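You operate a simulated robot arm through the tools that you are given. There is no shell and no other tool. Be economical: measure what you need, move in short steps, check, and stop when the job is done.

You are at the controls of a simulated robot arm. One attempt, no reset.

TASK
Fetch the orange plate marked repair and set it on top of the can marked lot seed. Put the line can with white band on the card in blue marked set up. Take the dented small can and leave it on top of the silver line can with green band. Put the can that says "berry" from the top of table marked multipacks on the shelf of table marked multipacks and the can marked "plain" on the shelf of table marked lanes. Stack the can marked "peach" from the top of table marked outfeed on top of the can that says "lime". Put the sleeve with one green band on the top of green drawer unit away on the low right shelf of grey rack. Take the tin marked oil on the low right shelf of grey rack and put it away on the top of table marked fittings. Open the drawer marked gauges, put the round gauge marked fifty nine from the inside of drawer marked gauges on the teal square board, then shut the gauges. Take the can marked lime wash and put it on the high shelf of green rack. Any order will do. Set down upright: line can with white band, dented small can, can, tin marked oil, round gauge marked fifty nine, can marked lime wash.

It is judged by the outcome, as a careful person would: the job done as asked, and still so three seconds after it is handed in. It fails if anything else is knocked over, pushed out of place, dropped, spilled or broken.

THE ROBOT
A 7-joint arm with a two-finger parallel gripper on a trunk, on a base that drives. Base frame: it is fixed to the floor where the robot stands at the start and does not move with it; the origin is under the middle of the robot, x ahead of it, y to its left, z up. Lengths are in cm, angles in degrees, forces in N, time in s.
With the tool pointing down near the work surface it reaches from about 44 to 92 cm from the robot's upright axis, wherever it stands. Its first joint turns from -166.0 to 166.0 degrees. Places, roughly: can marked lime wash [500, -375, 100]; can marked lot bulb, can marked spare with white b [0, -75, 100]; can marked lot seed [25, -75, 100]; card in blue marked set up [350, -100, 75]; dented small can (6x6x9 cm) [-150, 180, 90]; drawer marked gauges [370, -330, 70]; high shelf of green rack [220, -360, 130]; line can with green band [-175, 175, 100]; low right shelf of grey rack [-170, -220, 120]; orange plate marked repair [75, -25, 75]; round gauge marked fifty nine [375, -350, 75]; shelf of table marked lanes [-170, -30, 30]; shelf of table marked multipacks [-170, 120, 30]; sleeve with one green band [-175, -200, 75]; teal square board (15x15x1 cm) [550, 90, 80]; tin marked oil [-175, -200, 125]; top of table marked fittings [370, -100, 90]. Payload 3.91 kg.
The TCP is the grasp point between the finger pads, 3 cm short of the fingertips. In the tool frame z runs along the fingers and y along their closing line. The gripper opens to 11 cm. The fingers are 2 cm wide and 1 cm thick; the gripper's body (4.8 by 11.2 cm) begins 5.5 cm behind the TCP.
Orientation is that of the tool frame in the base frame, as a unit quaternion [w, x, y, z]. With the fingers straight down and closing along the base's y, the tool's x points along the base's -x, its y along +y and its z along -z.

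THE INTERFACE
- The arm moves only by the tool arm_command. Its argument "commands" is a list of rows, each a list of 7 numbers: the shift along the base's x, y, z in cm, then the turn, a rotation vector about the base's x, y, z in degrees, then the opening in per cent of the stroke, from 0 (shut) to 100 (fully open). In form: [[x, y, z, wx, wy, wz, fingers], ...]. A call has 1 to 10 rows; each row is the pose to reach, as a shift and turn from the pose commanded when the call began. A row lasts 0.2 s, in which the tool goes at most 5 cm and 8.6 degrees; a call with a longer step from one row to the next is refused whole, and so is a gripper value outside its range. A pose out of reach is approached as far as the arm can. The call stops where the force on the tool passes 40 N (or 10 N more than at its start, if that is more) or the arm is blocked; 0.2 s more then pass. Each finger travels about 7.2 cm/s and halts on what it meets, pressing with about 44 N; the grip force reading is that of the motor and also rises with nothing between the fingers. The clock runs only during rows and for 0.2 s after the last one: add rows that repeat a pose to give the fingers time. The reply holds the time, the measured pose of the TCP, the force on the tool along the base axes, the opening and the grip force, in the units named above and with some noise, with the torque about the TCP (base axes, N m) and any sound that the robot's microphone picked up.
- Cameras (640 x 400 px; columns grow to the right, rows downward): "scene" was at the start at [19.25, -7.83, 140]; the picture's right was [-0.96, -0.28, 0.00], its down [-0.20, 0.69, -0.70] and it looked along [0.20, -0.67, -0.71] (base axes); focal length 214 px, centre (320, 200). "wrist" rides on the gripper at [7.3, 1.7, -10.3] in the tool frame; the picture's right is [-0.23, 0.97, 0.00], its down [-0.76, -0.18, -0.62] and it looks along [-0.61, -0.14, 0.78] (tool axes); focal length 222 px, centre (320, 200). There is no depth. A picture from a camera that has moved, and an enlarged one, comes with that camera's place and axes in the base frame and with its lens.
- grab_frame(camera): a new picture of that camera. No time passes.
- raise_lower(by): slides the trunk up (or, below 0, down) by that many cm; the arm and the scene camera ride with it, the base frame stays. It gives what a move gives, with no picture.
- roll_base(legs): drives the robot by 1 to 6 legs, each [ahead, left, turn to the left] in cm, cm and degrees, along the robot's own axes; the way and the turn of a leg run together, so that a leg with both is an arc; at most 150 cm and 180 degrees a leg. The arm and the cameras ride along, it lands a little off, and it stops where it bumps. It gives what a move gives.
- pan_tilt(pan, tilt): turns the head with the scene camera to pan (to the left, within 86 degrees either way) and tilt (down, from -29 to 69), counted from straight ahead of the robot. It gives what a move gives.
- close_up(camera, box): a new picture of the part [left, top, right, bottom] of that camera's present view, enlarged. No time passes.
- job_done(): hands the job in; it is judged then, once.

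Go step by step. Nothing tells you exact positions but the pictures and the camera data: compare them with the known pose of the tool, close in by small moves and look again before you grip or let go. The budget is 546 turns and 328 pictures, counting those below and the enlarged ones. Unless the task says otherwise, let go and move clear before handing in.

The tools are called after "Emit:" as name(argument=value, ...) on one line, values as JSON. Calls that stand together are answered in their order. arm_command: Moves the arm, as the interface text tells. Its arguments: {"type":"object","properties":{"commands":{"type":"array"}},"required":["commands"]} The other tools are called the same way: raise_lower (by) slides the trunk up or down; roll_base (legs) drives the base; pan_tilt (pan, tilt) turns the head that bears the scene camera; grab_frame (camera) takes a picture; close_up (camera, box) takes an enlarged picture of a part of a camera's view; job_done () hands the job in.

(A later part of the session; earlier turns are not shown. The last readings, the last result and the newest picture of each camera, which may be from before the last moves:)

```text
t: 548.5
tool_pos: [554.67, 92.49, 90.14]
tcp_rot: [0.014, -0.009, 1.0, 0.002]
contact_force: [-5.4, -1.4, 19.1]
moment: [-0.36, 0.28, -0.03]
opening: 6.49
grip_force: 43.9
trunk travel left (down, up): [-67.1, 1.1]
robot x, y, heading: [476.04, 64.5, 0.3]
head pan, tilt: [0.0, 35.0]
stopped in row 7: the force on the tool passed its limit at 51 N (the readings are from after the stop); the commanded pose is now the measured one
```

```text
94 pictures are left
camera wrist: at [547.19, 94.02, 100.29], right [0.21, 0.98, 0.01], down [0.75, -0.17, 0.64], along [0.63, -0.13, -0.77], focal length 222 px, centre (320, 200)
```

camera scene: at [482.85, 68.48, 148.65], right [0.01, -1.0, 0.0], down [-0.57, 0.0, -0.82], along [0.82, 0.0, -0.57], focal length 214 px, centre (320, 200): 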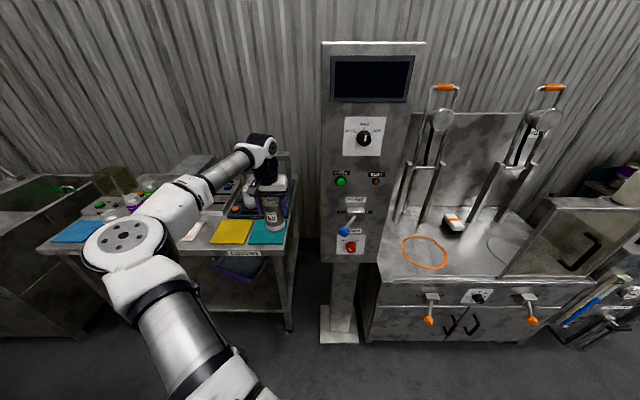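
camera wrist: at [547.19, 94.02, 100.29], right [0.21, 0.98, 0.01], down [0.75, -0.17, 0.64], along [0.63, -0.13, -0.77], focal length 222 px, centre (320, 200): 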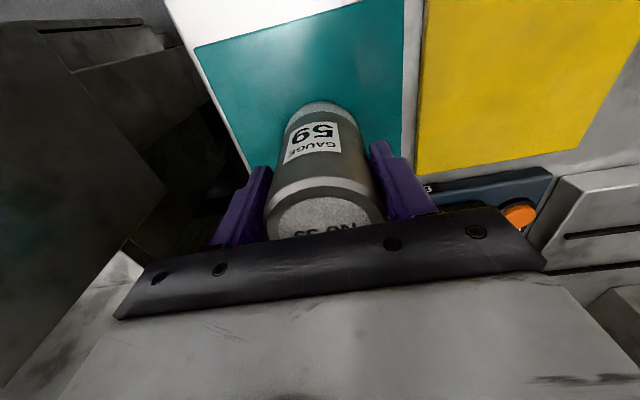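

Emit:
arm_command(commands=[[0, 0, 0.3, 0, 0, 0, 45], [0, 0, 0.3, 0, 0, 0, 65], [0, 0, 0.3, 0, 0, 0, 80], [0, 0, 0.3, 0, 0, 0, 80], [0, 0, 4, 0, 0, 0, 80], [0, 0, 8, 0, 0, 0, 80], [0, 0, 12, 0, 0, 0, 80], [0, 0, 16, 0, 0, 0, 80], [0, 0, 20, 0, 0, 0, 80]])

Emit:
grab_frame(camera="wrist")

```text
t: 550.5
tool_pos: [554.52, 92.58, 110.01]
tcp_rot: [0.011, -0.009, 1.0, 0.001]
contact_force: [0.4, 0.0, -1.1]
moment: [0.02, -0.02, 0.02]
opening: 8.81
grip_force: 0.2
trunk travel left (down, up): [-67.1, 1.1]
robot x, y, heading: [475.83, 64.86, 0.5]
head pan, tilt: [0.0, 35.0]
```

```text
93 pictures are left
camera wrist: at [547.24, 93.92, 120.13], right [0.21, 0.98, 0.01], down [0.75, -0.17, 0.64], along [0.63, -0.13, -0.77], focal length 222 px, centre (320, 200)
```

wrist: 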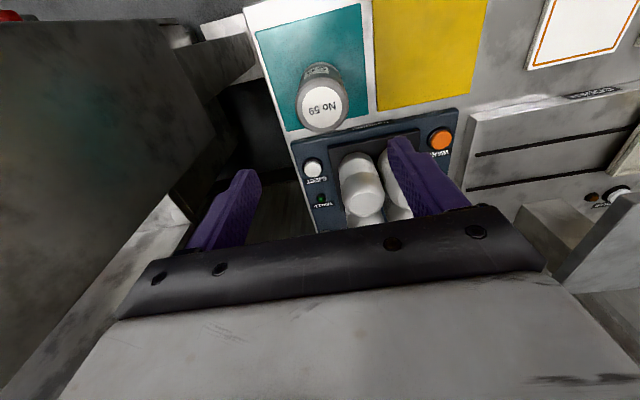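

Gauge 59 is set on the teal board. I'll retract the arm, back off, turn south and go fix the tipped blue cylinder at the fittings table.

Emit:
arm_command(commands=[[-4, -1, 1, 0, 0, 0, 80], [-8, -2, 2, 0, 0, 0, 80], [-12, -3, 3, 0, 0, 0, 80], [-16, -4, 4, 0, 0, 0, 80], [-20, -5, 5, 0, 0, 0, 80], [-24, -6, 6, 0, 0, 0, 80]])

Emit:
close_up(camera="scene", box=[180, 130, 330, 280])

Emit:
roll_base(legs=[[-16, -15, 0], [0, 0, -90]])

Emit:
pan_tilt(pan=20, tilt=20)

Emit:
grab_frame(camera="scene")

```text
t: 551.9
tool_pos: [530.45, 86.57, 115.94]
tcp_rot: [0.011, -0.009, 1.0, 0.002]
contact_force: [0.8, 0.0, -0.8]
moment: [0.0, -0.02, 0.01]
opening: 8.82
grip_force: 0.1
trunk travel left (down, up): [-67.1, 1.1]
robot x, y, heading: [476.12, 64.41, 0.2]
head pan, tilt: [0.0, 35.0]
```

```text
2.67 times, centred on (255, 205) of scene
camera zoom: at [501.64, 64.64, 148.67], right [0.01, -1.0, 0.0], down [-0.57, 0.0, -0.82], along [0.82, 0.01, -0.57], focal length 572 px, centre (493, 187)
```

zoom: 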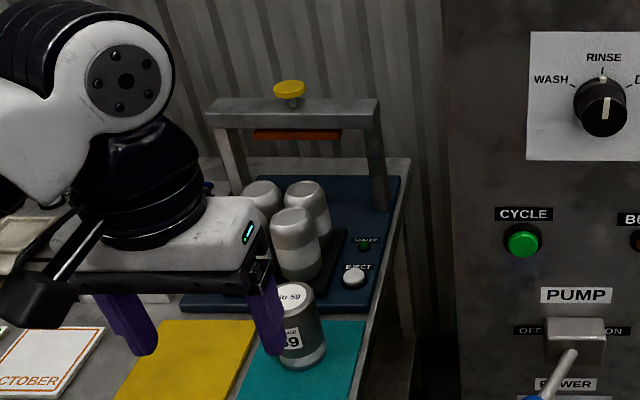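

```text
t: 557.6
tool_pos: [482.29, -5.15, 115.67]
tcp_rot: [0.009, 0.699, 0.715, -0.008]
contact_force: [0.9, 0.2, 0.3]
moment: [-0.02, 0.04, 0.02]
opening: 8.79
grip_force: 0.1
trunk travel left (down, up): [-67.1, 1.1]
robot x, y, heading: [460.45, 49.19, -89.2]
head pan, tilt: [0.0, 35.0]
```

```text
t: 558.5
tool_pos: [482.34, -5.25, 115.79]
tcp_rot: [0.008, 0.699, 0.715, -0.007]
contact_force: [0.4, 0.5, 0.1]
moment: [0.0, 0.01, 0.01]
opening: 8.81
grip_force: 0.1
trunk travel left (down, up): [-67.1, 1.1]
robot x, y, heading: [459.92, 49.72, -89.5]
head pan, tilt: [20.0, 20.0]
```

```text
91 pictures are left
camera scene: at [463.56, 23.56, 151.04], right [-0.94, -0.35, 0.0], down [-0.12, 0.32, -0.94], along [0.33, -0.88, -0.34], focal length 214 px, centre (320, 200)
```

scene: 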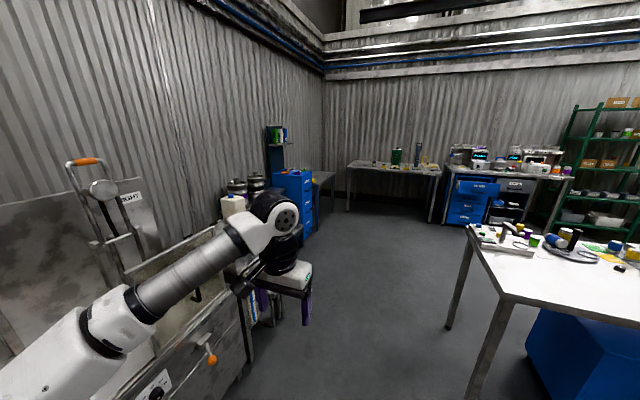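

Emit:
close_up(camera="scene", box=[460, 200, 640, 310])

```text
3.56 times, centred on (550, 255) of scene
camera zoom: at [463.56, 23.56, 151.04], right [-0.94, -0.35, 0.0], down [-0.12, 0.32, -0.94], along [0.33, -0.88, -0.34], focal length 763 px, centre (-498, 4)
```

zoom: 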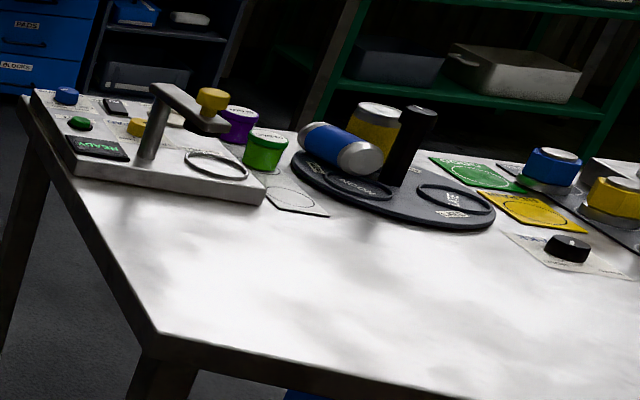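

Emit:
roll_base(legs=[[10, 14, 0], [130, 0, 0], [120, 0, 0], [0, -92, 0], [0, 0, 180]])

Emit:
pan_tilt(pan=0, tilt=35)

Emit:
grab_frame(camera="scene")

```text
t: 586.5
tool_pos: [363.76, -153.48, 115.6]
tcp_rot: [0.008, -0.691, 0.723, 0.009]
contact_force: [-0.1, 0.0, 1.1]
moment: [-0.01, 0.02, 0.01]
opening: 8.8
grip_force: 0.0
trunk travel left (down, up): [-67.1, 1.1]
robot x, y, heading: [382.9, -209.5, 86.9]
head pan, tilt: [20.0, 20.0]
```

```text
t: 587.4
tool_pos: [363.68, -153.57, 115.71]
tcp_rot: [0.007, -0.692, 0.722, 0.009]
contact_force: [-0.4, -0.1, -0.2]
moment: [-0.05, 0.01, -0.02]
opening: 8.79
grip_force: 0.0
trunk travel left (down, up): [-67.1, 1.1]
robot x, y, heading: [382.3, -209.53, 87.2]
head pan, tilt: [0.0, 35.0]
```

```text
89 pictures are left
camera scene: at [383.79, -183.76, 148.66], right [1.0, -0.05, 0.0], down [-0.03, -0.57, -0.82], along [0.04, 0.82, -0.57], focal length 214 px, centre (320, 200)
```

scene: 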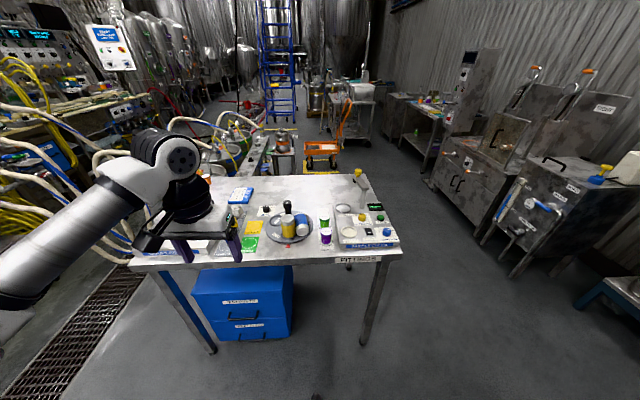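

Emit:
roll_base(legs=[[18, 0, 2.5]])

Emit:
arm_command(commands=[[4, 1, 1, 0, 0, 0, 80], [8, 2, 2, 0, 0, 0, 80], [12, 3, 3, 0, 0, 0, 80], [16, 4, 4, 0, 0, 0, 80], [16, 4, 4, 0, 0, 0, 80]])

Emit:
grab_frame(camera="wrist")

Emit:
close_up(camera="scene", box=[240, 180, 360, 270])

```text
t: 588.9
tool_pos: [361.8, -136.42, 115.69]
tcp_rot: [-0.007, 0.709, -0.706, -0.009]
contact_force: [0.9, 0.0, 0.0]
moment: [-0.05, -0.02, 0.03]
opening: 8.78
grip_force: 0.1
trunk travel left (down, up): [-67.1, 1.1]
robot x, y, heading: [383.02, -191.53, 89.3]
head pan, tilt: [0.0, 35.0]
```

```text
t: 590.1
tool_pos: [377.84, -132.94, 119.81]
tcp_rot: [-0.007, 0.709, -0.706, -0.009]
contact_force: [-0.6, 0.1, 0.5]
moment: [-0.01, -0.02, 0.01]
opening: 8.78
grip_force: 0.1
trunk travel left (down, up): [-67.1, 1.1]
robot x, y, heading: [382.92, -191.65, 89.6]
head pan, tilt: [0.0, 35.0]
```

```text
88 pictures are left
camera wrist: at [376.19, -140.51, 129.98], right [-0.97, 0.22, 0.01], down [0.18, 0.75, 0.64], along [0.14, 0.63, -0.77], focal length 222 px, centre (320, 200)
```

wrist: 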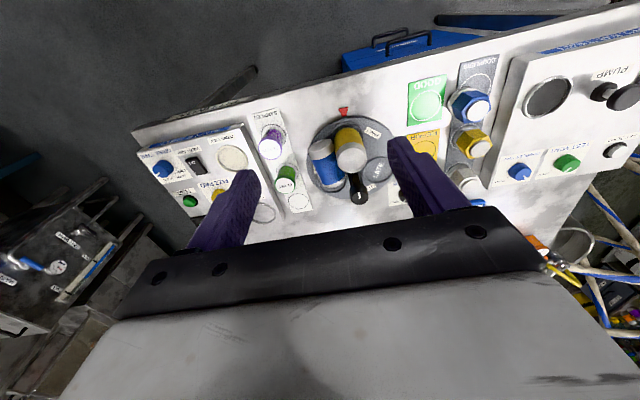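

```text
4.44 times, centred on (300, 225) of scene
camera zoom: at [383.11, -165.86, 148.66], right [1.0, -0.01, 0.0], down [0.0, -0.57, -0.82], along [0.01, 0.82, -0.57], focal length 953 px, centre (409, 89)
```

zoom: 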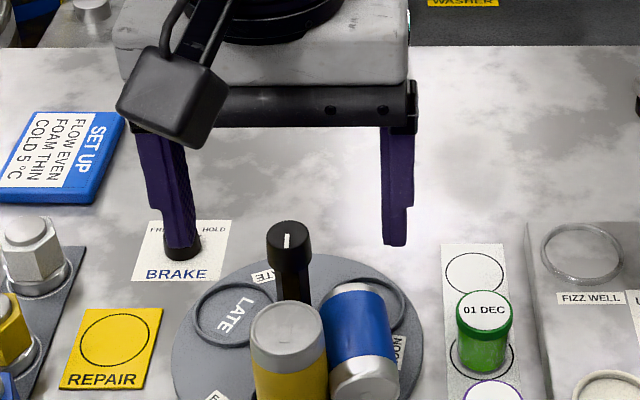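

Emit:
close_up(camera="wrist", box=[280, 90, 420, 220])

```text
3.08 times, centred on (350, 155) of wrist
camera zoom: at [376.19, -140.51, 129.98], right [-0.97, 0.22, 0.01], down [0.18, 0.75, 0.64], along [0.14, 0.63, -0.77], focal length 684 px, centre (228, 338)
```

zoom: 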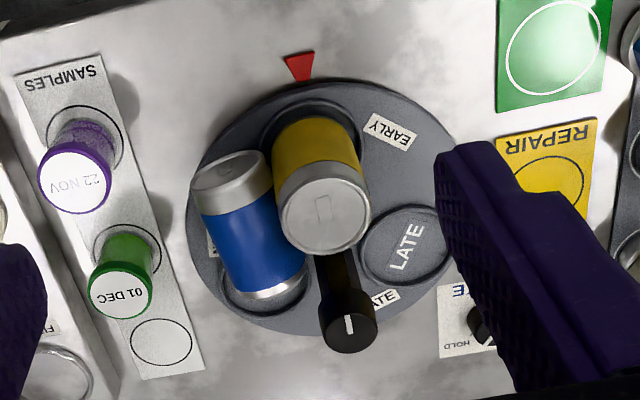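

The blue cup lies on its side, axis N–S, centred at about [380,-115], with its lid toward me. Plan: grip it across with a tool tilted 20°, lift, yaw 180°, pitch up so it's upright, and set it back in its ring.

Emit:
arm_command(commands=[[1, 3, -1, 7, 0, 0, 66], [2, 7, -3, 14, 0, 0, 66], [2, 11, -5, 20, 0, 0, 66], [2, 15, -7, 20, 0, 0, 66], [2, 18, -10, 20, 0, 0, 66], [2, 18, -14, 20, 0, 0, 66], [2, 18, -14, 20, 0, 0, 66]])

Emit:
grab_frame(camera="wrist")

Emit:
close_up(camera="scene", box=[260, 160, 380, 260])

```text
t: 591.7
tool_pos: [379.58, -114.62, 105.7]
tcp_rot: [-0.13, 0.696, -0.694, -0.131]
contact_force: [-1.0, 0.9, 0.0]
moment: [-0.02, -0.02, 0.03]
opening: 7.27
grip_force: 0.0
trunk travel left (down, up): [-67.1, 1.1]
robot x, y, heading: [383.11, -191.35, 89.4]
head pan, tilt: [0.0, 35.0]
```

```text
85 pictures are left
camera wrist: at [378.19, -125.25, 112.65], right [-0.97, 0.21, 0.08], down [0.18, 0.48, 0.86], along [0.14, 0.85, -0.51], focal length 222 px, centre (320, 200)
```

wrist: 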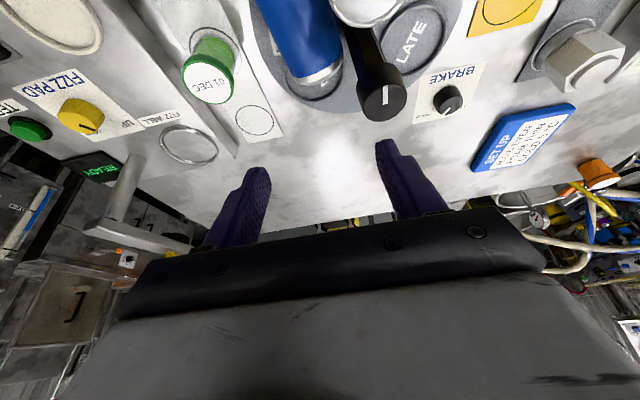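

```text
4.00 times, centred on (320, 210) of scene
camera zoom: at [383.16, -165.84, 148.66], right [1.0, -0.01, 0.0], down [0.0, -0.57, -0.82], along [0.01, 0.82, -0.57], focal length 858 px, centre (320, 160)
```

zoom: 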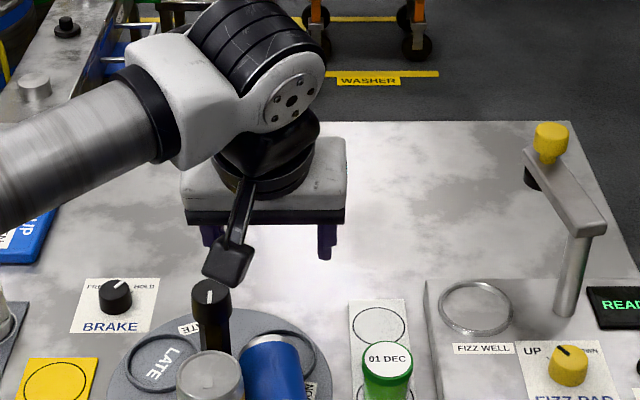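

Yellow and the brake knob crowd it sideways, so I'll first grip it lengthwise (closing along y), move it to the open back area, and then regrip it crosswise there.

Emit:
arm_command(commands=[[0, 0, 2, -7, 0, 0, 100], [0, 0, 4, -14, 0, 0, 100], [0, 0, 6, -21.3, 0, 0, 100], [0, 0, 8, -21.3, 0, 0, 100]])

Emit:
arm_command(commands=[[0, 0, 0, 0, 0, 8.5, 100], [0, 0, 0, 0, 0, 17, 100], [0, 0, 0, 0, 0, 25.5, 100], [0, 0, 0, 0, 0, 34, 100], [0, 0, 0, 0, 0, 42.5, 100], [0, 0, 0, 0, 0, 51, 100], [0, 0, 0, 0, 0, 59.5, 100], [0, 0, 0, 0, 0, 68, 100], [0, 0, 0, 0, 0, 76.5, 100], [0, 0, 0, 0, 0, 85, 100]])

Emit:
grab_frame(camera="wrist")

```text
t: 592.7
tool_pos: [380.0, -114.77, 113.82]
tcp_rot: [0.001, 0.708, -0.706, -0.001]
contact_force: [-0.1, -0.6, 1.0]
moment: [0.0, -0.03, -0.01]
opening: 11.01
grip_force: 0.1
trunk travel left (down, up): [-67.1, 1.1]
robot x, y, heading: [382.85, -191.32, 89.6]
head pan, tilt: [0.0, 35.0]
```

```text
t: 594.9
tool_pos: [379.71, -114.7, 113.79]
tcp_rot: [0.001, 0.999, -0.04, 0.0]
contact_force: [-0.3, -0.7, -0.5]
moment: [-0.01, -0.01, -0.01]
opening: 10.99
grip_force: 0.0
trunk travel left (down, up): [-67.1, 1.1]
robot x, y, heading: [383.17, -191.24, 89.6]
head pan, tilt: [0.0, 35.0]
```

```text
83 pictures are left
camera wrist: at [386.89, -116.88, 124.16], right [-0.31, -0.95, 0.0], down [-0.74, 0.24, 0.62], along [-0.59, 0.19, -0.78], focal length 222 px, centre (320, 200)
```

wrist: 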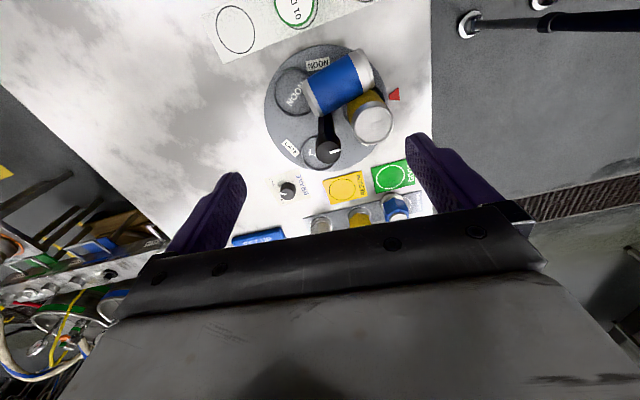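

Emit:
close_up(camera="wrist", box=[250, 30, 430, 180])

```text
2.67 times, centred on (340, 105) of wrist
camera zoom: at [386.89, -116.88, 124.16], right [-0.31, -0.95, 0.0], down [-0.74, 0.24, 0.62], along [-0.59, 0.19, -0.78], focal length 592 px, centre (267, 453)
```

zoom: 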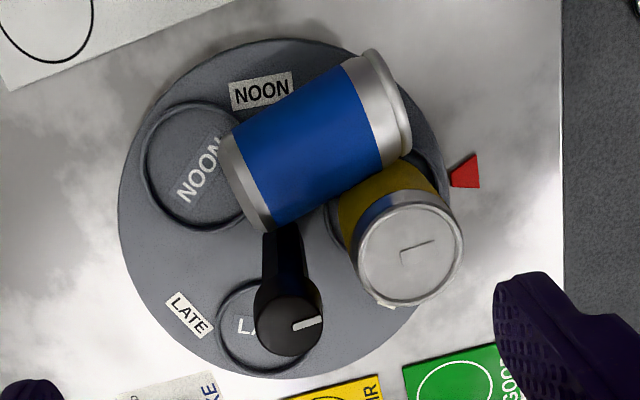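

Emit:
arm_command(commands=[[0.2, -1.2, -4, 0, 0, 7, 100], [0.4, -2.4, -8, 0, 0, 13.6, 100], [0.4, -2.4, -12, 0, 0, 13.6, 100], [0.4, -2.4, -15, 0, 0, 13.6, 100], [0.4, -2.4, -15, 0, 0, 13.6, 100]])

Emit:
grab_frame(camera="wrist")

Emit:
close_up(camera="scene", box=[260, 180, 380, 280])

```text
t: 596.1
tool_pos: [379.97, -116.93, 98.75]
tcp_rot: [0.0, 0.997, 0.077, 0.0]
contact_force: [-0.3, -0.9, -0.6]
moment: [0.0, -0.01, 0.02]
opening: 11.01
grip_force: 0.1
trunk travel left (down, up): [-67.1, 1.1]
robot x, y, heading: [382.98, -191.71, 89.5]
head pan, tilt: [0.0, 35.0]
```

```text
81 pictures are left
camera wrist: at [387.52, -117.58, 109.05], right [-0.08, -1.0, 0.0], down [-0.78, 0.06, 0.62], along [-0.62, 0.05, -0.78], focal length 222 px, centre (320, 200)
```

wrist: 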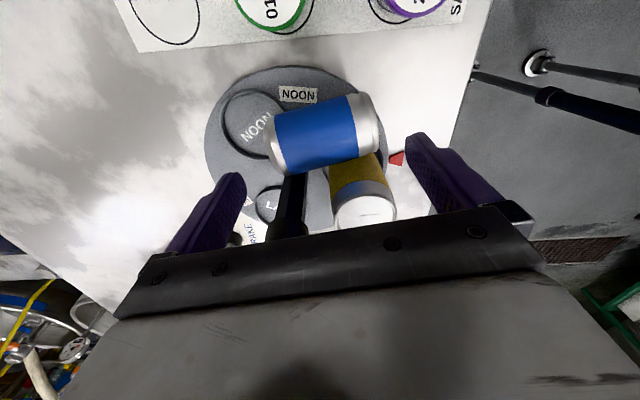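

```text
4.00 times, centred on (320, 230) of scene
camera zoom: at [383.16, -165.84, 148.66], right [1.0, -0.01, 0.0], down [0.0, -0.57, -0.82], along [0.01, 0.82, -0.57], focal length 858 px, centre (320, 80)
```

zoom: 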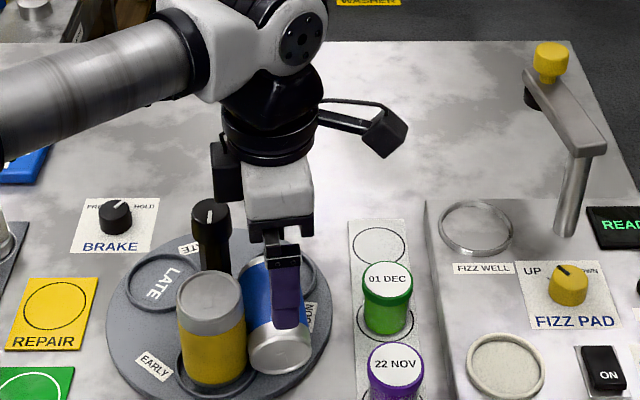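

Emit:
arm_command(commands=[[0, 0, -3, 0, 0, 0, 100], [0, 0, -5, 0, 0, 0, 100], [0, 0, -6, 0, 0, 0, 100], [0, 0, -6, 0, 0, 0, 100]])

Emit:
grab_frame(camera="wrist")

Emit:
close_up(camera="scene", box=[260, 180, 380, 280])

```text
t: 597.1
tool_pos: [379.98, -116.93, 92.61]
tcp_rot: [0.001, 0.997, 0.076, 0.001]
contact_force: [0.0, 0.1, -0.7]
moment: [-0.01, -0.02, 0.0]
opening: 10.98
grip_force: 0.0
trunk travel left (down, up): [-67.1, 1.1]
robot x, y, heading: [382.8, -191.25, 89.7]
head pan, tilt: [0.0, 35.0]
```

```text
79 pictures are left
camera wrist: at [387.51, -117.58, 103.0], right [-0.08, -1.0, 0.0], down [-0.78, 0.06, 0.62], along [-0.62, 0.05, -0.78], focal length 222 px, centre (320, 200)
```

wrist: 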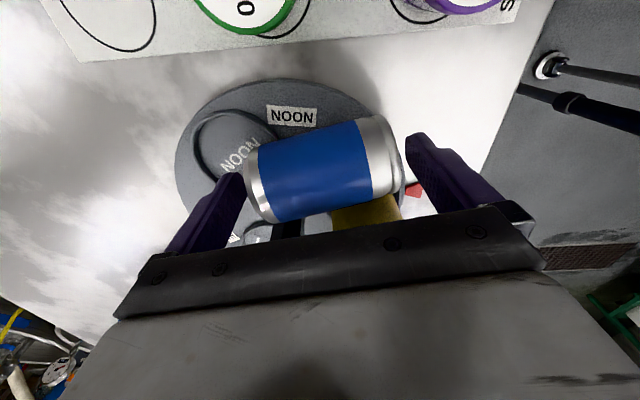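

```text
4.00 times, centred on (320, 230) of scene
camera zoom: at [383.16, -165.84, 148.66], right [1.0, -0.01, 0.0], down [0.0, -0.57, -0.82], along [0.01, 0.82, -0.57], focal length 858 px, centre (320, 80)
```

zoom: 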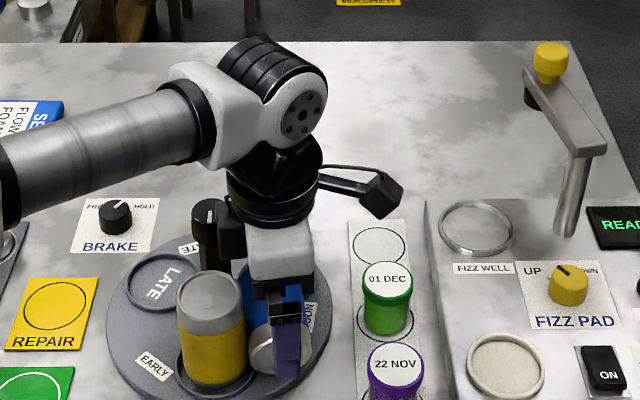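

Emit:
arm_command(commands=[[0, 0, -1, 0, 0, 0, 100], [0, 0, -2, 0, 0, 0, 100], [0, 0, -2, 0, 0, 0, 90], [0, 0, -2, 0, 0, 0, 82], [0, 0, -2, 0, 0, 0, 75], [0, 0, -2, 0, 0, 0, 70], [0, 0, -2, 0, 0, 0, 70]])

Emit:
grab_frame(camera="wrist")

```text
t: 598.7
tool_pos: [380.03, -116.93, 90.72]
tcp_rot: [0.001, 0.997, 0.077, 0.001]
contact_force: [0.7, 0.4, -0.7]
moment: [0.04, -0.04, -0.03]
opening: 8.75
grip_force: 43.8
trunk travel left (down, up): [-67.1, 1.1]
robot x, y, heading: [382.71, -191.87, 89.6]
head pan, tilt: [0.0, 35.0]
```

```text
77 pictures are left
camera wrist: at [387.62, -117.54, 101.05], right [-0.08, -1.0, 0.0], down [-0.78, 0.06, 0.62], along [-0.62, 0.05, -0.78], focal length 222 px, centre (320, 200)
```

wrist: 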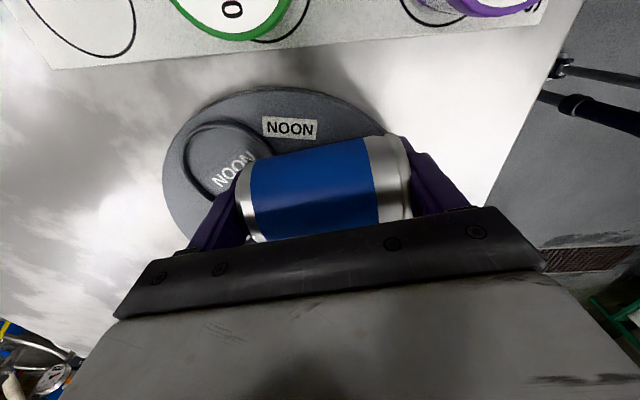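

Held lengthwise. Lifting and laying it on the open table area behind.

Emit:
arm_command(commands=[[0, 0, 4, 0, 0, 0, 70], [0, 0, 8, 0, 0, 0, 70], [0, 0, 12, 0, 0, 0, 70], [0, 0, 15, 0, 0, 0, 70], [1.5, 4, 15, 0, 0, 0, 70], [3, 8, 15, 0, 0, 0, 70], [4.5, 12, 15, 0, 0, 0, 70], [5.5, 12, 15, 0, 0, 0, 70]])

Emit:
roll_base(legs=[[15, 0, 0]])

Emit:
grab_frame(camera="scene")

Emit:
grab_frame(camera="wrist")

```text
t: 600.5
tool_pos: [385.57, -104.97, 105.86]
tcp_rot: [0.0, 0.997, 0.077, 0.0]
contact_force: [0.4, -1.0, -1.2]
moment: [0.03, 0.0, -0.02]
opening: 8.79
grip_force: 44.2
trunk travel left (down, up): [-67.1, 1.1]
robot x, y, heading: [382.91, -191.65, 89.3]
head pan, tilt: [0.0, 35.0]
```

```text
t: 601.9
tool_pos: [385.87, -89.82, 105.78]
tcp_rot: [0.001, 0.997, 0.076, 0.0]
contact_force: [-0.3, 0.3, -1.8]
moment: [-0.01, -0.04, 0.01]
opening: 8.76
grip_force: 44.3
trunk travel left (down, up): [-67.1, 1.1]
robot x, y, heading: [383.62, -176.48, 89.3]
head pan, tilt: [0.0, 35.0]
```

```text
76 pictures are left
camera scene: at [383.33, -150.58, 148.63], right [1.0, -0.01, 0.0], down [-0.01, -0.57, -0.82], along [0.01, 0.82, -0.57], focal length 214 px, centre (320, 200)
```

scene: 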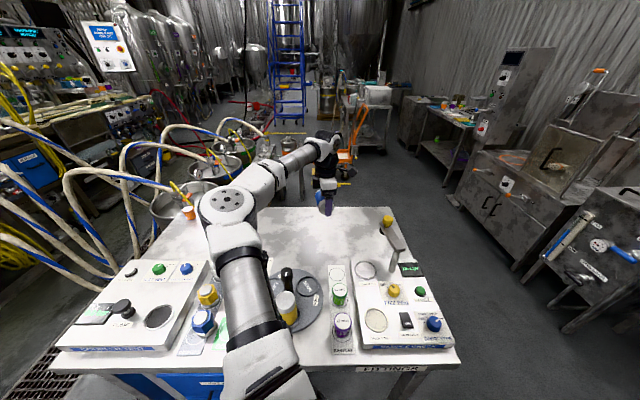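

```text
75 pictures are left
camera wrist: at [393.41, -90.37, 116.06], right [-0.08, -1.0, 0.0], down [-0.78, 0.06, 0.62], along [-0.62, 0.05, -0.78], focal length 222 px, centre (320, 200)
```

wrist: 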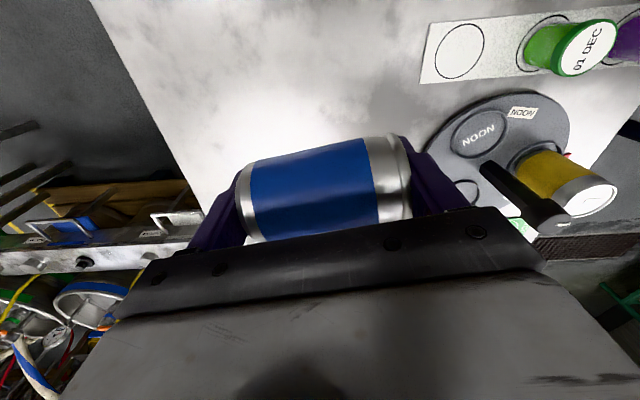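

Emit:
arm_command(commands=[[0, 0, -4, 0, 0, 0, 70], [0, 0, -8, 0, 0, 0, 70], [0, 0, -12, 0, 0, 0, 70], [0, 0, -15, 0, 0, 0, 70], [0, 0, -15.7, 0, 0, 0, 70], [0, 0, -16.2, 0, 0, 0, 70], [0, 0, -16.7, 0, 0, 0, 70], [0, 0, -17.2, 0, 0, 0, 70], [0, 0, -17.7, 0, 0, 0, 70]])

```text
t: 604.0
tool_pos: [385.71, -89.86, 88.95]
tcp_rot: [-0.004, 0.997, 0.075, 0.001]
contact_force: [-0.7, -10.8, 18.9]
moment: [-1.34, 0.02, -0.16]
opening: 8.77
grip_force: 43.8
trunk travel left (down, up): [-67.1, 1.1]
robot x, y, heading: [382.93, -176.52, 89.4]
head pan, tilt: [0.0, 35.0]
stopped in row 9: the force on the tool passed its limit at 43 N (the readings are from after the stop); the commanded pose is now the measured one
```

Emit:
arm_command(commands=[[0, 0, 0.2, 0, 0, 0, 76], [0, 0, 0.2, 0, 0, 0, 82], [0, 0, 0.2, 0, 0, 0, 92], [0, 0, 0.2, 0, 0, 0, 100], [0, 0, 0.2, 0, 0, 0, 100], [0, 0, 3, 0, 0, 0, 100], [0, 0, 7, 0, 0, 0, 100], [0, 0, 11, 0, 0, 0, 100], [0, 0, 15, 0, 0, 0, 100]])

Emit:
arm_command(commands=[[0, 0, 0.5, 0, 0, -8.5, 90], [0, 0, 1, 0, 0, -17, 90], [0, 0, 1, 0, 0, -25.5, 90], [0, 0, 1, 0, 0, -34, 90], [0, 0, 1, 0, 0, -42.5, 90], [0, 0, 1, 0, 0, -51, 90], [0, 0, 1, 0, 0, -59.5, 90], [0, 0, 1, 0, 0, -68, 90], [0, 0, 1, 0, 0, -76.5, 90], [0, 0, 1, 0, 0, -85, 90]])

Emit:
arm_command(commands=[[0, 0, 0, 6.5, 0, 0, 90], [0, 0, 0, 13, 0, 0, 90], [0, 0, 0, 19, 0, 0, 90], [0, -4, 0, 19, 0, 0, 90]])

Emit:
grab_frame(camera="wrist")

```text
t: 606.0
tool_pos: [385.96, -89.86, 103.8]
tcp_rot: [-0.003, 0.997, 0.076, 0.001]
contact_force: [-0.4, -0.4, 0.2]
moment: [0.01, -0.01, 0.03]
opening: 11.03
grip_force: 0.0
trunk travel left (down, up): [-67.1, 1.1]
robot x, y, heading: [382.96, -176.58, 89.2]
head pan, tilt: [0.0, 35.0]
```

```text
t: 608.2
tool_pos: [385.82, -89.62, 104.69]
tcp_rot: [-0.001, 0.786, -0.618, 0.003]
contact_force: [0.3, -0.3, -0.1]
moment: [0.03, 0.01, -0.04]
opening: 9.91
grip_force: 0.2
trunk travel left (down, up): [-67.1, 1.1]
robot x, y, heading: [383.09, -176.24, 89.2]
head pan, tilt: [0.0, 35.0]
```

```text
t: 609.2
tool_pos: [385.73, -93.78, 104.66]
tcp_rot: [-0.132, 0.775, -0.609, -0.1]
contact_force: [-0.9, 0.6, 0.6]
moment: [-0.01, 0.02, 0.03]
opening: 9.92
grip_force: 0.1
trunk travel left (down, up): [-67.1, 1.1]
robot x, y, heading: [382.93, -176.68, 89.5]
head pan, tilt: [0.0, 35.0]
```

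```text
74 pictures are left
camera wrist: at [385.86, -104.18, 111.9], right [-1.0, -0.01, -0.01], down [-0.01, 0.54, 0.84], along [0.0, 0.84, -0.54], focal length 222 px, centre (320, 200)
```

wrist: 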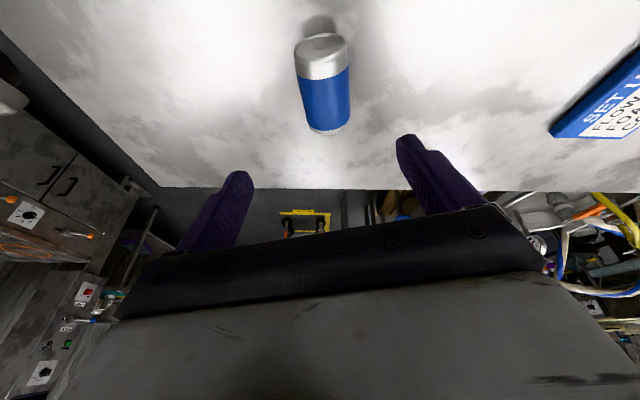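

The cup lies with its lid south at about [385.5,-89]. Cross-gripping it.

Emit:
arm_command(commands=[[0, 1.5, -4, 0, 0, -3, 90], [-0.2, 3, -8, 0, 0, -6, 90], [-0.3, 4, -12, 0, 0, -6, 90], [-0.3, 5, -16.3, 0, 0, -6, 90], [-0.3, 5, -16.3, 0, 0, -6, 90], [-0.3, 5, -16.3, 0, 0, -6, 70], [-0.3, 5, -16.3, 0, 0, -6, 50], [-0.3, 5, -16.3, 0, 0, -6, 40], [-0.3, 5, -16.3, 0, 0, -6, 40], [-0.3, 5, -16.3, 0, 0, -6, 40]])

Emit:
grab_frame(camera="wrist")

```text
t: 610.2
tool_pos: [385.48, -89.03, 89.68]
tcp_rot: [-0.134, 0.743, -0.649, -0.093]
contact_force: [0.3, -15.4, 15.9]
moment: [-0.65, 0.91, 0.88]
opening: 9.94
grip_force: 0.1
trunk travel left (down, up): [-67.1, 1.1]
robot x, y, heading: [383.05, -176.3, 89.4]
head pan, tilt: [0.0, 35.0]
stopped in row 5: the force on the tool passed its limit at 104 N (the readings are from after the stop); the commanded pose is now the measured one
```

```text
73 pictures are left
camera wrist: at [384.54, -99.38, 96.98], right [-1.0, 0.09, -0.01], down [0.05, 0.54, 0.84], along [0.08, 0.84, -0.54], focal length 222 px, centre (320, 200)
```

wrist: 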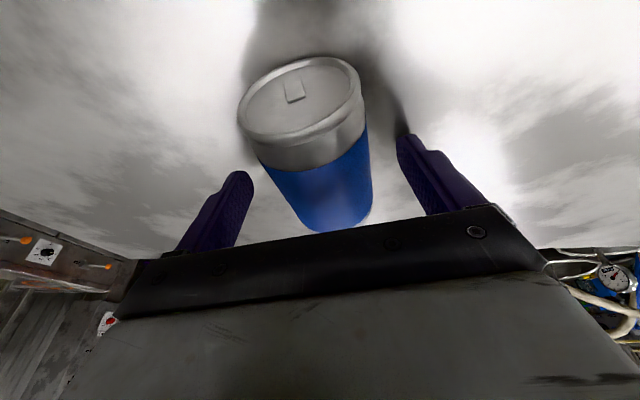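

Emit:
arm_command(commands=[[0, 0, 1.5, 0, 0, 0, 90], [0, 0, 1.5, 0, 0, 0, 90]])

Emit:
close_up(camera="scene", box=[260, 140, 400, 260])

```text
t: 610.8
tool_pos: [385.37, -88.75, 90.71]
tcp_rot: [-0.135, 0.744, -0.648, -0.092]
contact_force: [-1.3, -0.6, 0.0]
moment: [0.01, 0.02, -0.01]
opening: 9.93
grip_force: 0.0
trunk travel left (down, up): [-67.1, 1.1]
robot x, y, heading: [383.14, -176.47, 89.5]
head pan, tilt: [0.0, 35.0]
```

```text
3.33 times, centred on (330, 200) of scene
camera zoom: at [383.3, -150.67, 148.65], right [1.0, -0.01, 0.0], down [-0.01, -0.57, -0.82], along [0.01, 0.82, -0.57], focal length 715 px, centre (287, 200)
```

zoom: 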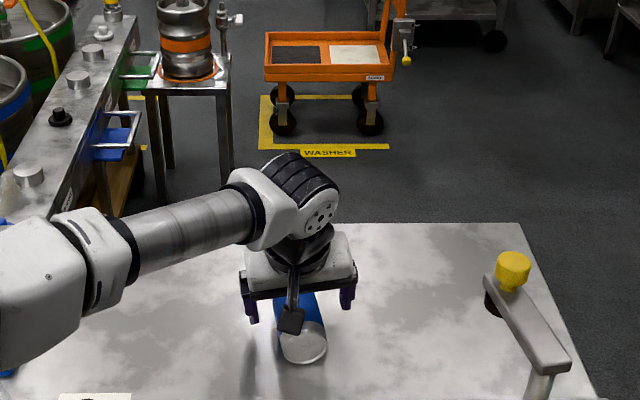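

The table top is nearer z 85.9, and the west fingertip touched it. I'll level the roll and grip at z≈90.

Emit:
arm_command(commands=[[0, 0, 0, 0, 4.6, 0, 90], [0, 0, -0.7, 0, 4.6, 0, 90], [0, 0, -0.7, 0, 4.6, 0, 75], [0, 0, -0.7, 0, 4.6, 0, 60], [0, 0, -0.7, 0, 4.6, 0, 45], [0, 0, -0.7, 0, 4.6, 0, 40], [0, 0, -0.7, 0, 4.6, 0, 40]])

Emit:
grab_frame(camera="wrist")

```text
t: 612.4
tool_pos: [385.42, -88.93, 90.24]
tcp_rot: [-0.108, 0.74, -0.652, -0.123]
contact_force: [-1.3, 0.4, 0.2]
moment: [0.05, 0.01, -0.02]
opening: 5.12
grip_force: 44.3
trunk travel left (down, up): [-67.1, 1.1]
robot x, y, heading: [383.28, -176.27, 89.4]
head pan, tilt: [0.0, 35.0]
```

```text
71 pictures are left
camera wrist: at [385.05, -99.24, 97.6], right [-0.99, 0.09, 0.07], down [0.11, 0.54, 0.84], along [0.04, 0.84, -0.54], focal length 222 px, centre (320, 200)
```

wrist: 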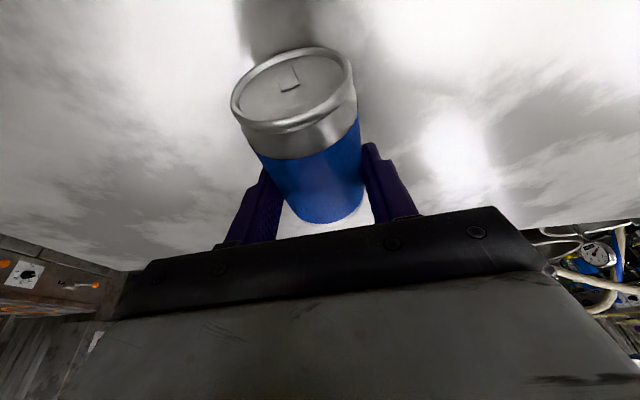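

Gripped crosswise. Lifting and retracting before rotating.

Emit:
arm_command(commands=[[0, 0, 4, 0, 0, 0, 40], [0, 0, 8, 0, 0, 0, 40], [0, -2, 12, 0, 0, 0, 40], [0, -5, 15, 0, 0, 0, 40], [0, -8, 18, 0, 0, 0, 40], [0, -11, 21, 0, 0, 0, 40], [0, -14, 24, 0, 0, 0, 40], [0, -17, 27, 0, 0, 0, 40], [0, -20, 30, 0, 0, 0, 40], [0, -22, 32, 0, 0, 0, 40]])

Emit:
arm_command(commands=[[0, 0, 0, 0, 0, 8.5, 40], [0, 0, 0, 0, 0, 17, 40], [0, 0, 0, 0, 0, 25.5, 40], [0, 0, 0, 0, 0, 34, 40], [0, 0, 0, 0, 0, 42.5, 40], [0, 0, 0, 0, 0, 51, 40], [0, 0, 0, 0, 0, 59.5, 40], [0, 0, 0, 0, 0, 68, 40], [0, 0, 0, 0, 0, 76.5, 40], [0, 0, 0, 0, 0, 85, 40]])

Emit:
arm_command(commands=[[0, 0, 0, 0, 0, 8.5, 40], [0, 0, 0, 0, 0, 17, 40], [0, 0, 0, 0, 0, 25.5, 40], [0, 0, 0, 0, 0, 34, 40], [0, 0, 0, 0, 0, 42.5, 40], [0, 0, 0, 0, 0, 51, 40], [0, 0, 0, 0, 0, 59.5, 40], [0, 0, 0, 0, 0, 68, 40], [0, 0, 0, 0, 0, 76.5, 40], [0, 0, 0, 0, 0, 85, 40]])

```text
t: 614.6
tool_pos: [385.28, -110.84, 122.05]
tcp_rot: [-0.109, 0.739, -0.653, -0.122]
contact_force: [-0.3, 0.0, -2.3]
moment: [0.02, 0.01, 0.02]
opening: 5.13
grip_force: 43.9
trunk travel left (down, up): [-67.1, 1.1]
robot x, y, heading: [383.5, -176.19, 89.7]
head pan, tilt: [0.0, 35.0]
```

```text
t: 616.8
tool_pos: [385.32, -110.97, 122.21]
tcp_rot: [0.003, 0.986, 0.019, -0.164]
contact_force: [-0.4, 0.2, -1.0]
moment: [-0.01, 0.05, -0.03]
opening: 5.11
grip_force: 44.5
trunk travel left (down, up): [-67.1, 1.1]
robot x, y, heading: [383.04, -176.35, 89.6]
head pan, tilt: [0.0, 35.0]
```

```text
t: 619.0
tool_pos: [385.4, -110.94, 122.2]
tcp_rot: [0.113, 0.714, 0.68, -0.119]
contact_force: [0.1, -0.5, -1.5]
moment: [0.02, 0.0, -0.03]
opening: 5.13
grip_force: 44.1
trunk travel left (down, up): [-67.1, 1.1]
robot x, y, heading: [382.93, -176.9, 89.5]
head pan, tilt: [0.0, 35.0]
```

Emit:
arm_command(commands=[[0, 0, 0, 0, 0, 3.2, 40]])

Emit:
arm_command(commands=[[0, -1, 0, 8.5, 0, 0, 40], [0, -2, 0, 17, 0, 0, 40], [0, -3, 0, 25.5, 0, 0, 40], [0, -4, 0, 34, 0, 0, 40], [0, -4, 0, 42.5, 0, 0, 40], [0, -4, 0, 51, 0, 0, 40], [0, -4, 0, 59.5, 0, 0, 40], [0, -4, 0, 68, 0, 0, 40], [0, -4, 0, 76.5, 0, 0, 40], [0, -4, 0, 85, 0, 0, 40]])

Emit:
arm_command(commands=[[0, 0, 0, 5, 0, 0, 40], [0, 0, 0, 5, 0, 0, 40]])

Emit:
grab_frame(camera="wrist")

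Emit:
grab_frame(camera="scene")

```text
t: 619.4
tool_pos: [385.31, -110.92, 122.22]
tcp_rot: [0.117, 0.694, 0.701, -0.115]
contact_force: [0.0, 0.8, -1.2]
moment: [-0.01, -0.02, -0.01]
opening: 5.13
grip_force: 43.9
trunk travel left (down, up): [-67.1, 1.1]
robot x, y, heading: [383.13, -176.78, 89.8]
head pan, tilt: [0.0, 35.0]
```

```text
t: 620.9
tool_pos: [391.58, -115.6, 121.7]
tcp_rot: [-0.172, 0.734, 0.624, 0.207]
contact_force: [0.4, -0.4, -2.3]
moment: [0.0, -0.01, -0.01]
opening: 5.13
grip_force: 44.1
trunk travel left (down, up): [-67.1, 1.1]
robot x, y, heading: [383.19, -176.56, 89.4]
head pan, tilt: [0.0, 35.0]
stopped in row 7: the arm was blocked; the commanded pose is now the measured one
```

```text
t: 621.5
tool_pos: [392.51, -115.91, 121.66]
tcp_rot: [-0.199, 0.734, 0.605, 0.236]
contact_force: [0.0, -0.2, -2.0]
moment: [-0.02, -0.03, 0.0]
opening: 5.11
grip_force: 44.0
trunk travel left (down, up): [-67.1, 1.1]
robot x, y, heading: [383.0, -176.38, 89.3]
head pan, tilt: [0.0, 35.0]
```

```text
70 pictures are left
camera wrist: at [394.31, -116.44, 134.27], right [0.92, -0.37, -0.14], down [-0.36, -0.93, 0.06], along [-0.15, 0.0, -0.99], focal length 222 px, centre (320, 200)
```

wrist: 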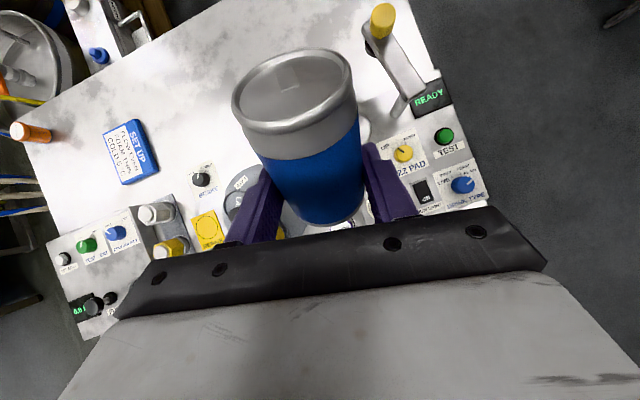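

```text
69 pictures are left
camera scene: at [383.3, -150.67, 148.65], right [1.0, -0.01, 0.0], down [-0.01, -0.57, -0.82], along [0.01, 0.82, -0.57], focal length 214 px, centre (320, 200)
```

scene: 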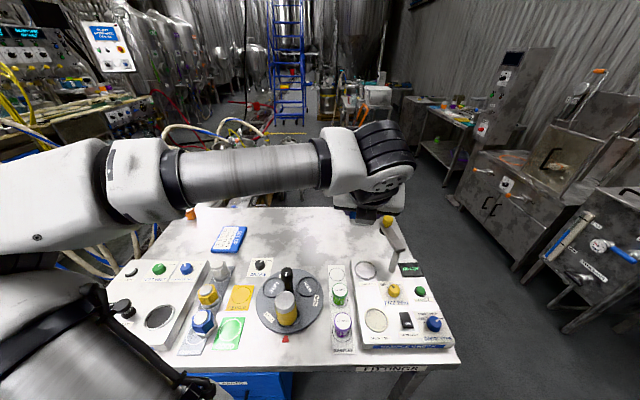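

The arm was folded too tightly. I'll back the base 30 cm and finish the rotation with more room.

Emit:
roll_base(legs=[[-30, 0, 0]])

Emit:
arm_command(commands=[[-1, 3.5, 0, 7, -0.9, 2.1, 40], [-2, 7, 0, 14, -1.7, 4.2, 40], [-3, 10.5, 0, 21, -2.6, 6.4, 40], [-4, 14, 0, 28.1, -3.4, 8.5, 40], [-5, 17.5, 0, 35.1, -4.3, 10.6, 40], [-6, 20, 0, 35.1, -4.3, 10.6, 40], [-6, 20, 0, 35.1, -4.3, 10.6, 40]])

Emit:
grab_frame(camera="wrist")

```text
t: 623.5
tool_pos: [392.09, -145.45, 121.9]
tcp_rot: [-0.195, 0.732, 0.607, 0.24]
contact_force: [0.0, -0.8, -1.4]
moment: [-0.01, 0.0, -0.02]
opening: 5.1
grip_force: 44.1
trunk travel left (down, up): [-67.1, 1.1]
robot x, y, heading: [382.79, -205.85, 89.6]
head pan, tilt: [0.0, 35.0]
```

```text
t: 625.1
tool_pos: [385.92, -125.56, 121.76]
tcp_rot: [-0.406, 0.57, 0.578, 0.42]
contact_force: [0.4, -0.6, -1.0]
moment: [-0.03, -0.02, 0.02]
opening: 5.12
grip_force: 43.6
trunk travel left (down, up): [-67.1, 1.1]
robot x, y, heading: [382.63, -205.88, 89.4]
head pan, tilt: [0.0, 35.0]
```

```text
68 pictures are left
camera wrist: at [387.52, -133.03, 132.02], right [0.98, -0.07, -0.19], down [-0.17, -0.83, -0.53], along [-0.12, 0.55, -0.83], focal length 222 px, centre (320, 200)
```

wrist: 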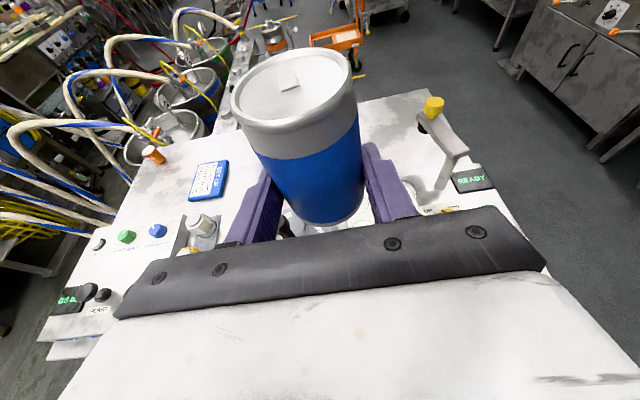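

The cup is upright in hand, but yellow and the knob block a sideways placement into the ring. I'll set it on the open repairs table, shut the drawer on the way back, then regrip it vertically.

Emit:
roll_base(legs=[[0, 0, -180], [0, 140, 0], [30, 5, 0]])

Emit:
grab_frame(camera="scene")

```text
t: 645.3
tool_pos: [529.46, -309.96, 121.7]
tcp_rot: [0.412, 0.589, -0.56, 0.413]
contact_force: [-0.7, 0.4, -1.8]
moment: [0.02, -0.04, 0.02]
opening: 5.08
grip_force: 44.3
trunk travel left (down, up): [-67.1, 1.1]
robot x, y, heading: [529.84, -229.2, -88.4]
head pan, tilt: [0.0, 35.0]
```

```text
67 pictures are left
camera scene: at [530.42, -255.31, 148.64], right [-1.0, -0.03, 0.0], down [-0.02, 0.57, -0.82], along [0.02, -0.82, -0.57], focal length 214 px, centre (320, 200)
```

scene: 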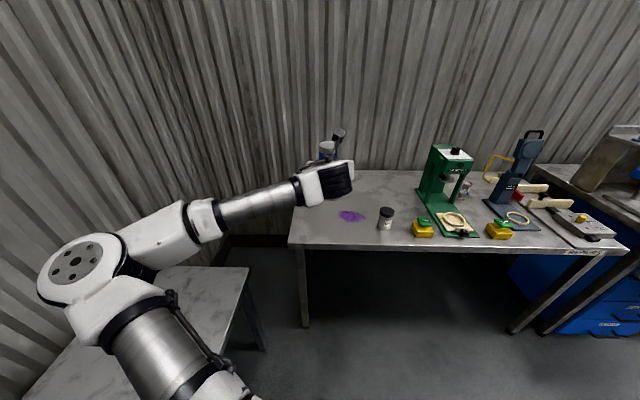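

Emit:
roll_base(legs=[[17, 0, -1.5]])

Emit:
arm_command(commands=[[0, -1, -4, 0, 0, 0, 40], [0, -2, -8, 0, 0, 0, 40], [0, -3, -12, 0, 0, 0, 40], [0, -4, -16.5, 0, 0, 0, 40], [0, -4, -21, 0, 0, 0, 40], [0, -4, -25.5, 0, 0, 0, 40], [0, -4, -30, 0, 0, 0, 40], [0, -4, -33, 0, 0, 0, 40], [0, -4, -33, 0, 0, 0, 40]])

Emit:
arm_command(commands=[[0, 0, -0.5, 0, 0, 0, 40], [0, 0, -1, 0, 0, 0, 40], [0, 0, -1.5, 0, 0, 0, 40], [0, 0, -2, 0, 0, 0, 40], [0, 0, -2.5, 0, 0, 0, 40], [0, 0, -3, 0, 0, 0, 40], [0, 0, -3.5, 0, 0, 0, 40], [0, 0, -4, 0, 0, 0, 40], [0, 0, -4.5, 0, 0, 0, 40], [0, 0, -5, 0, 0, 0, 40]])

```text
t: 646.8
tool_pos: [527.63, -327.18, 121.69]
tcp_rot: [0.417, 0.581, -0.568, 0.408]
contact_force: [0.4, 0.1, -2.0]
moment: [0.04, -0.03, 0.01]
opening: 5.11
grip_force: 44.1
trunk travel left (down, up): [-67.1, 1.1]
robot x, y, heading: [529.76, -246.69, -89.6]
head pan, tilt: [0.0, 35.0]
```

```text
t: 648.8
tool_pos: [521.83, -332.12, 93.45]
tcp_rot: [0.39, 0.6, -0.562, 0.415]
contact_force: [0.1, 0.3, -0.8]
moment: [0.02, 0.0, 0.0]
opening: 5.13
grip_force: 44.6
out of reach, approached as far as the arm can: row 5, 6, 7, 8, 9
trunk travel left (down, up): [-67.1, 1.1]
robot x, y, heading: [529.78, -246.3, -89.6]
head pan, tilt: [0.0, 35.0]
```

```text
t: 651.0
tool_pos: [520.25, -332.36, 89.55]
tcp_rot: [0.382, 0.605, -0.561, 0.415]
contact_force: [0.2, 0.6, -1.7]
moment: [0.04, -0.03, 0.01]
opening: 5.11
grip_force: 43.8
out of reach, approached as far as the arm can: row 3, 4, 5, 6, 7, 8, 9, 10
trunk travel left (down, up): [-67.1, 1.1]
robot x, y, heading: [529.88, -246.43, -89.9]
head pan, tilt: [0.0, 35.0]
```

Emit:
arm_command(commands=[[1.5, 0, 4, -0.7, 0.3, -1, 40], [3, 0, 8, -1.4, 0.6, -2, 40], [5, 0, 12, -2, 1, -3, 40], [7.4, 0, 16, -2.7, 1.3, -4, 40], [7.4, 0, 20, -2.7, 1.3, -4, 40], [7.4, 0, 20, -2.7, 1.3, -4, 40]])

Emit:
raise_lower(by=-20)

Emit:
grab_frame(camera="scene")

```text
t: 652.4
tool_pos: [527.29, -332.66, 109.47]
tcp_rot: [0.423, 0.576, -0.57, 0.405]
contact_force: [-0.2, 0.2, -1.6]
moment: [0.0, 0.0, -0.02]
opening: 5.1
grip_force: 43.9
out of reach, approached as far as the arm can: row 1, 2, 3, 4
trunk travel left (down, up): [-67.1, 1.1]
robot x, y, heading: [529.91, -246.61, -89.9]
head pan, tilt: [0.0, 35.0]
```

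```text
t: 654.5
tool_pos: [527.43, -332.59, 89.51]
tcp_rot: [0.425, 0.575, -0.57, 0.405]
contact_force: [-0.5, 0.5, -0.8]
moment: [0.0, 0.04, 0.02]
opening: 5.12
grip_force: 43.8
trunk travel left (down, up): [-47.1, 21.1]
robot x, y, heading: [530.24, -246.87, -89.8]
head pan, tilt: [0.0, 35.0]
```

```text
66 pictures are left
camera scene: at [530.02, -272.49, 128.66], right [-1.0, 0.0, 0.0], down [0.0, 0.57, -0.82], along [0.0, -0.82, -0.57], focal length 214 px, centre (320, 200)
```

scene: 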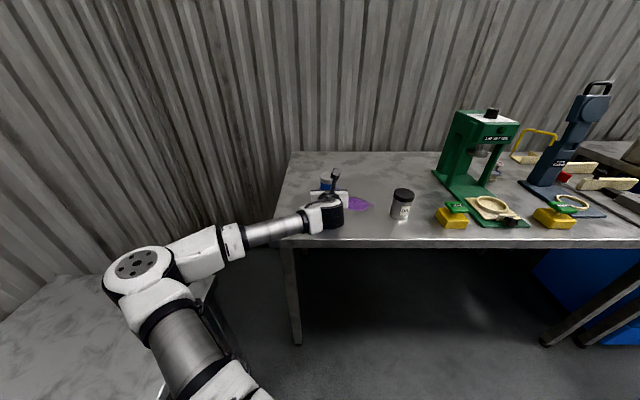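

Emit:
arm_command(commands=[[0, 0, -1.2, 0, 0, 0, 40], [0, 0, -2.2, 0, 0, 0, 40], [0, 0, -3, 0, 0, 0, 40], [0, 0, -3.5, 0, 0, 0, 40], [0, 0, -4, 0, 0, 0, 40], [0, 0, -4.5, 0, 0, 0, 40], [0, 0, -5, 0, 0, 0, 40], [0, 0, -5.5, 0, 0, 0, 40], [0, 0, -6, 0, 0, 0, 40]])

```text
t: 656.5
tool_pos: [527.29, -332.54, 86.01]
tcp_rot: [0.425, 0.575, -0.57, 0.405]
contact_force: [0.0, 0.2, -1.4]
moment: [0.05, 0.03, -0.02]
opening: 5.12
grip_force: 44.6
out of reach, approached as far as the arm can: row 5, 6, 7, 8, 9
trunk travel left (down, up): [-47.1, 21.1]
robot x, y, heading: [529.8, -246.61, -90.0]
head pan, tilt: [0.0, 35.0]
```

Close to contact but at the arm's limit. I'll use the trunk for the last bit.

Emit:
raise_lower(by=-0.8)

Emit:
raise_lower(by=-0.7)

```text
t: 657.1
tool_pos: [527.44, -332.55, 85.74]
tcp_rot: [0.427, 0.573, -0.568, 0.408]
contact_force: [-0.5, -3.0, 22.0]
moment: [-0.31, -0.38, -0.06]
opening: 5.12
grip_force: 44.1
trunk travel left (down, up): [-46.3, 21.9]
robot x, y, heading: [530.18, -246.45, -89.6]
head pan, tilt: [0.0, 35.0]
```

```text
t: 657.6
tool_pos: [527.37, -332.45, 85.14]
tcp_rot: [0.427, 0.574, -0.567, 0.408]
contact_force: [1.0, -3.5, 29.3]
moment: [-0.68, -0.6, -0.03]
opening: 5.16
grip_force: 43.8
trunk travel left (down, up): [-45.6, 22.6]
robot x, y, heading: [529.82, -246.53, -89.9]
head pan, tilt: [0.0, 35.0]
```

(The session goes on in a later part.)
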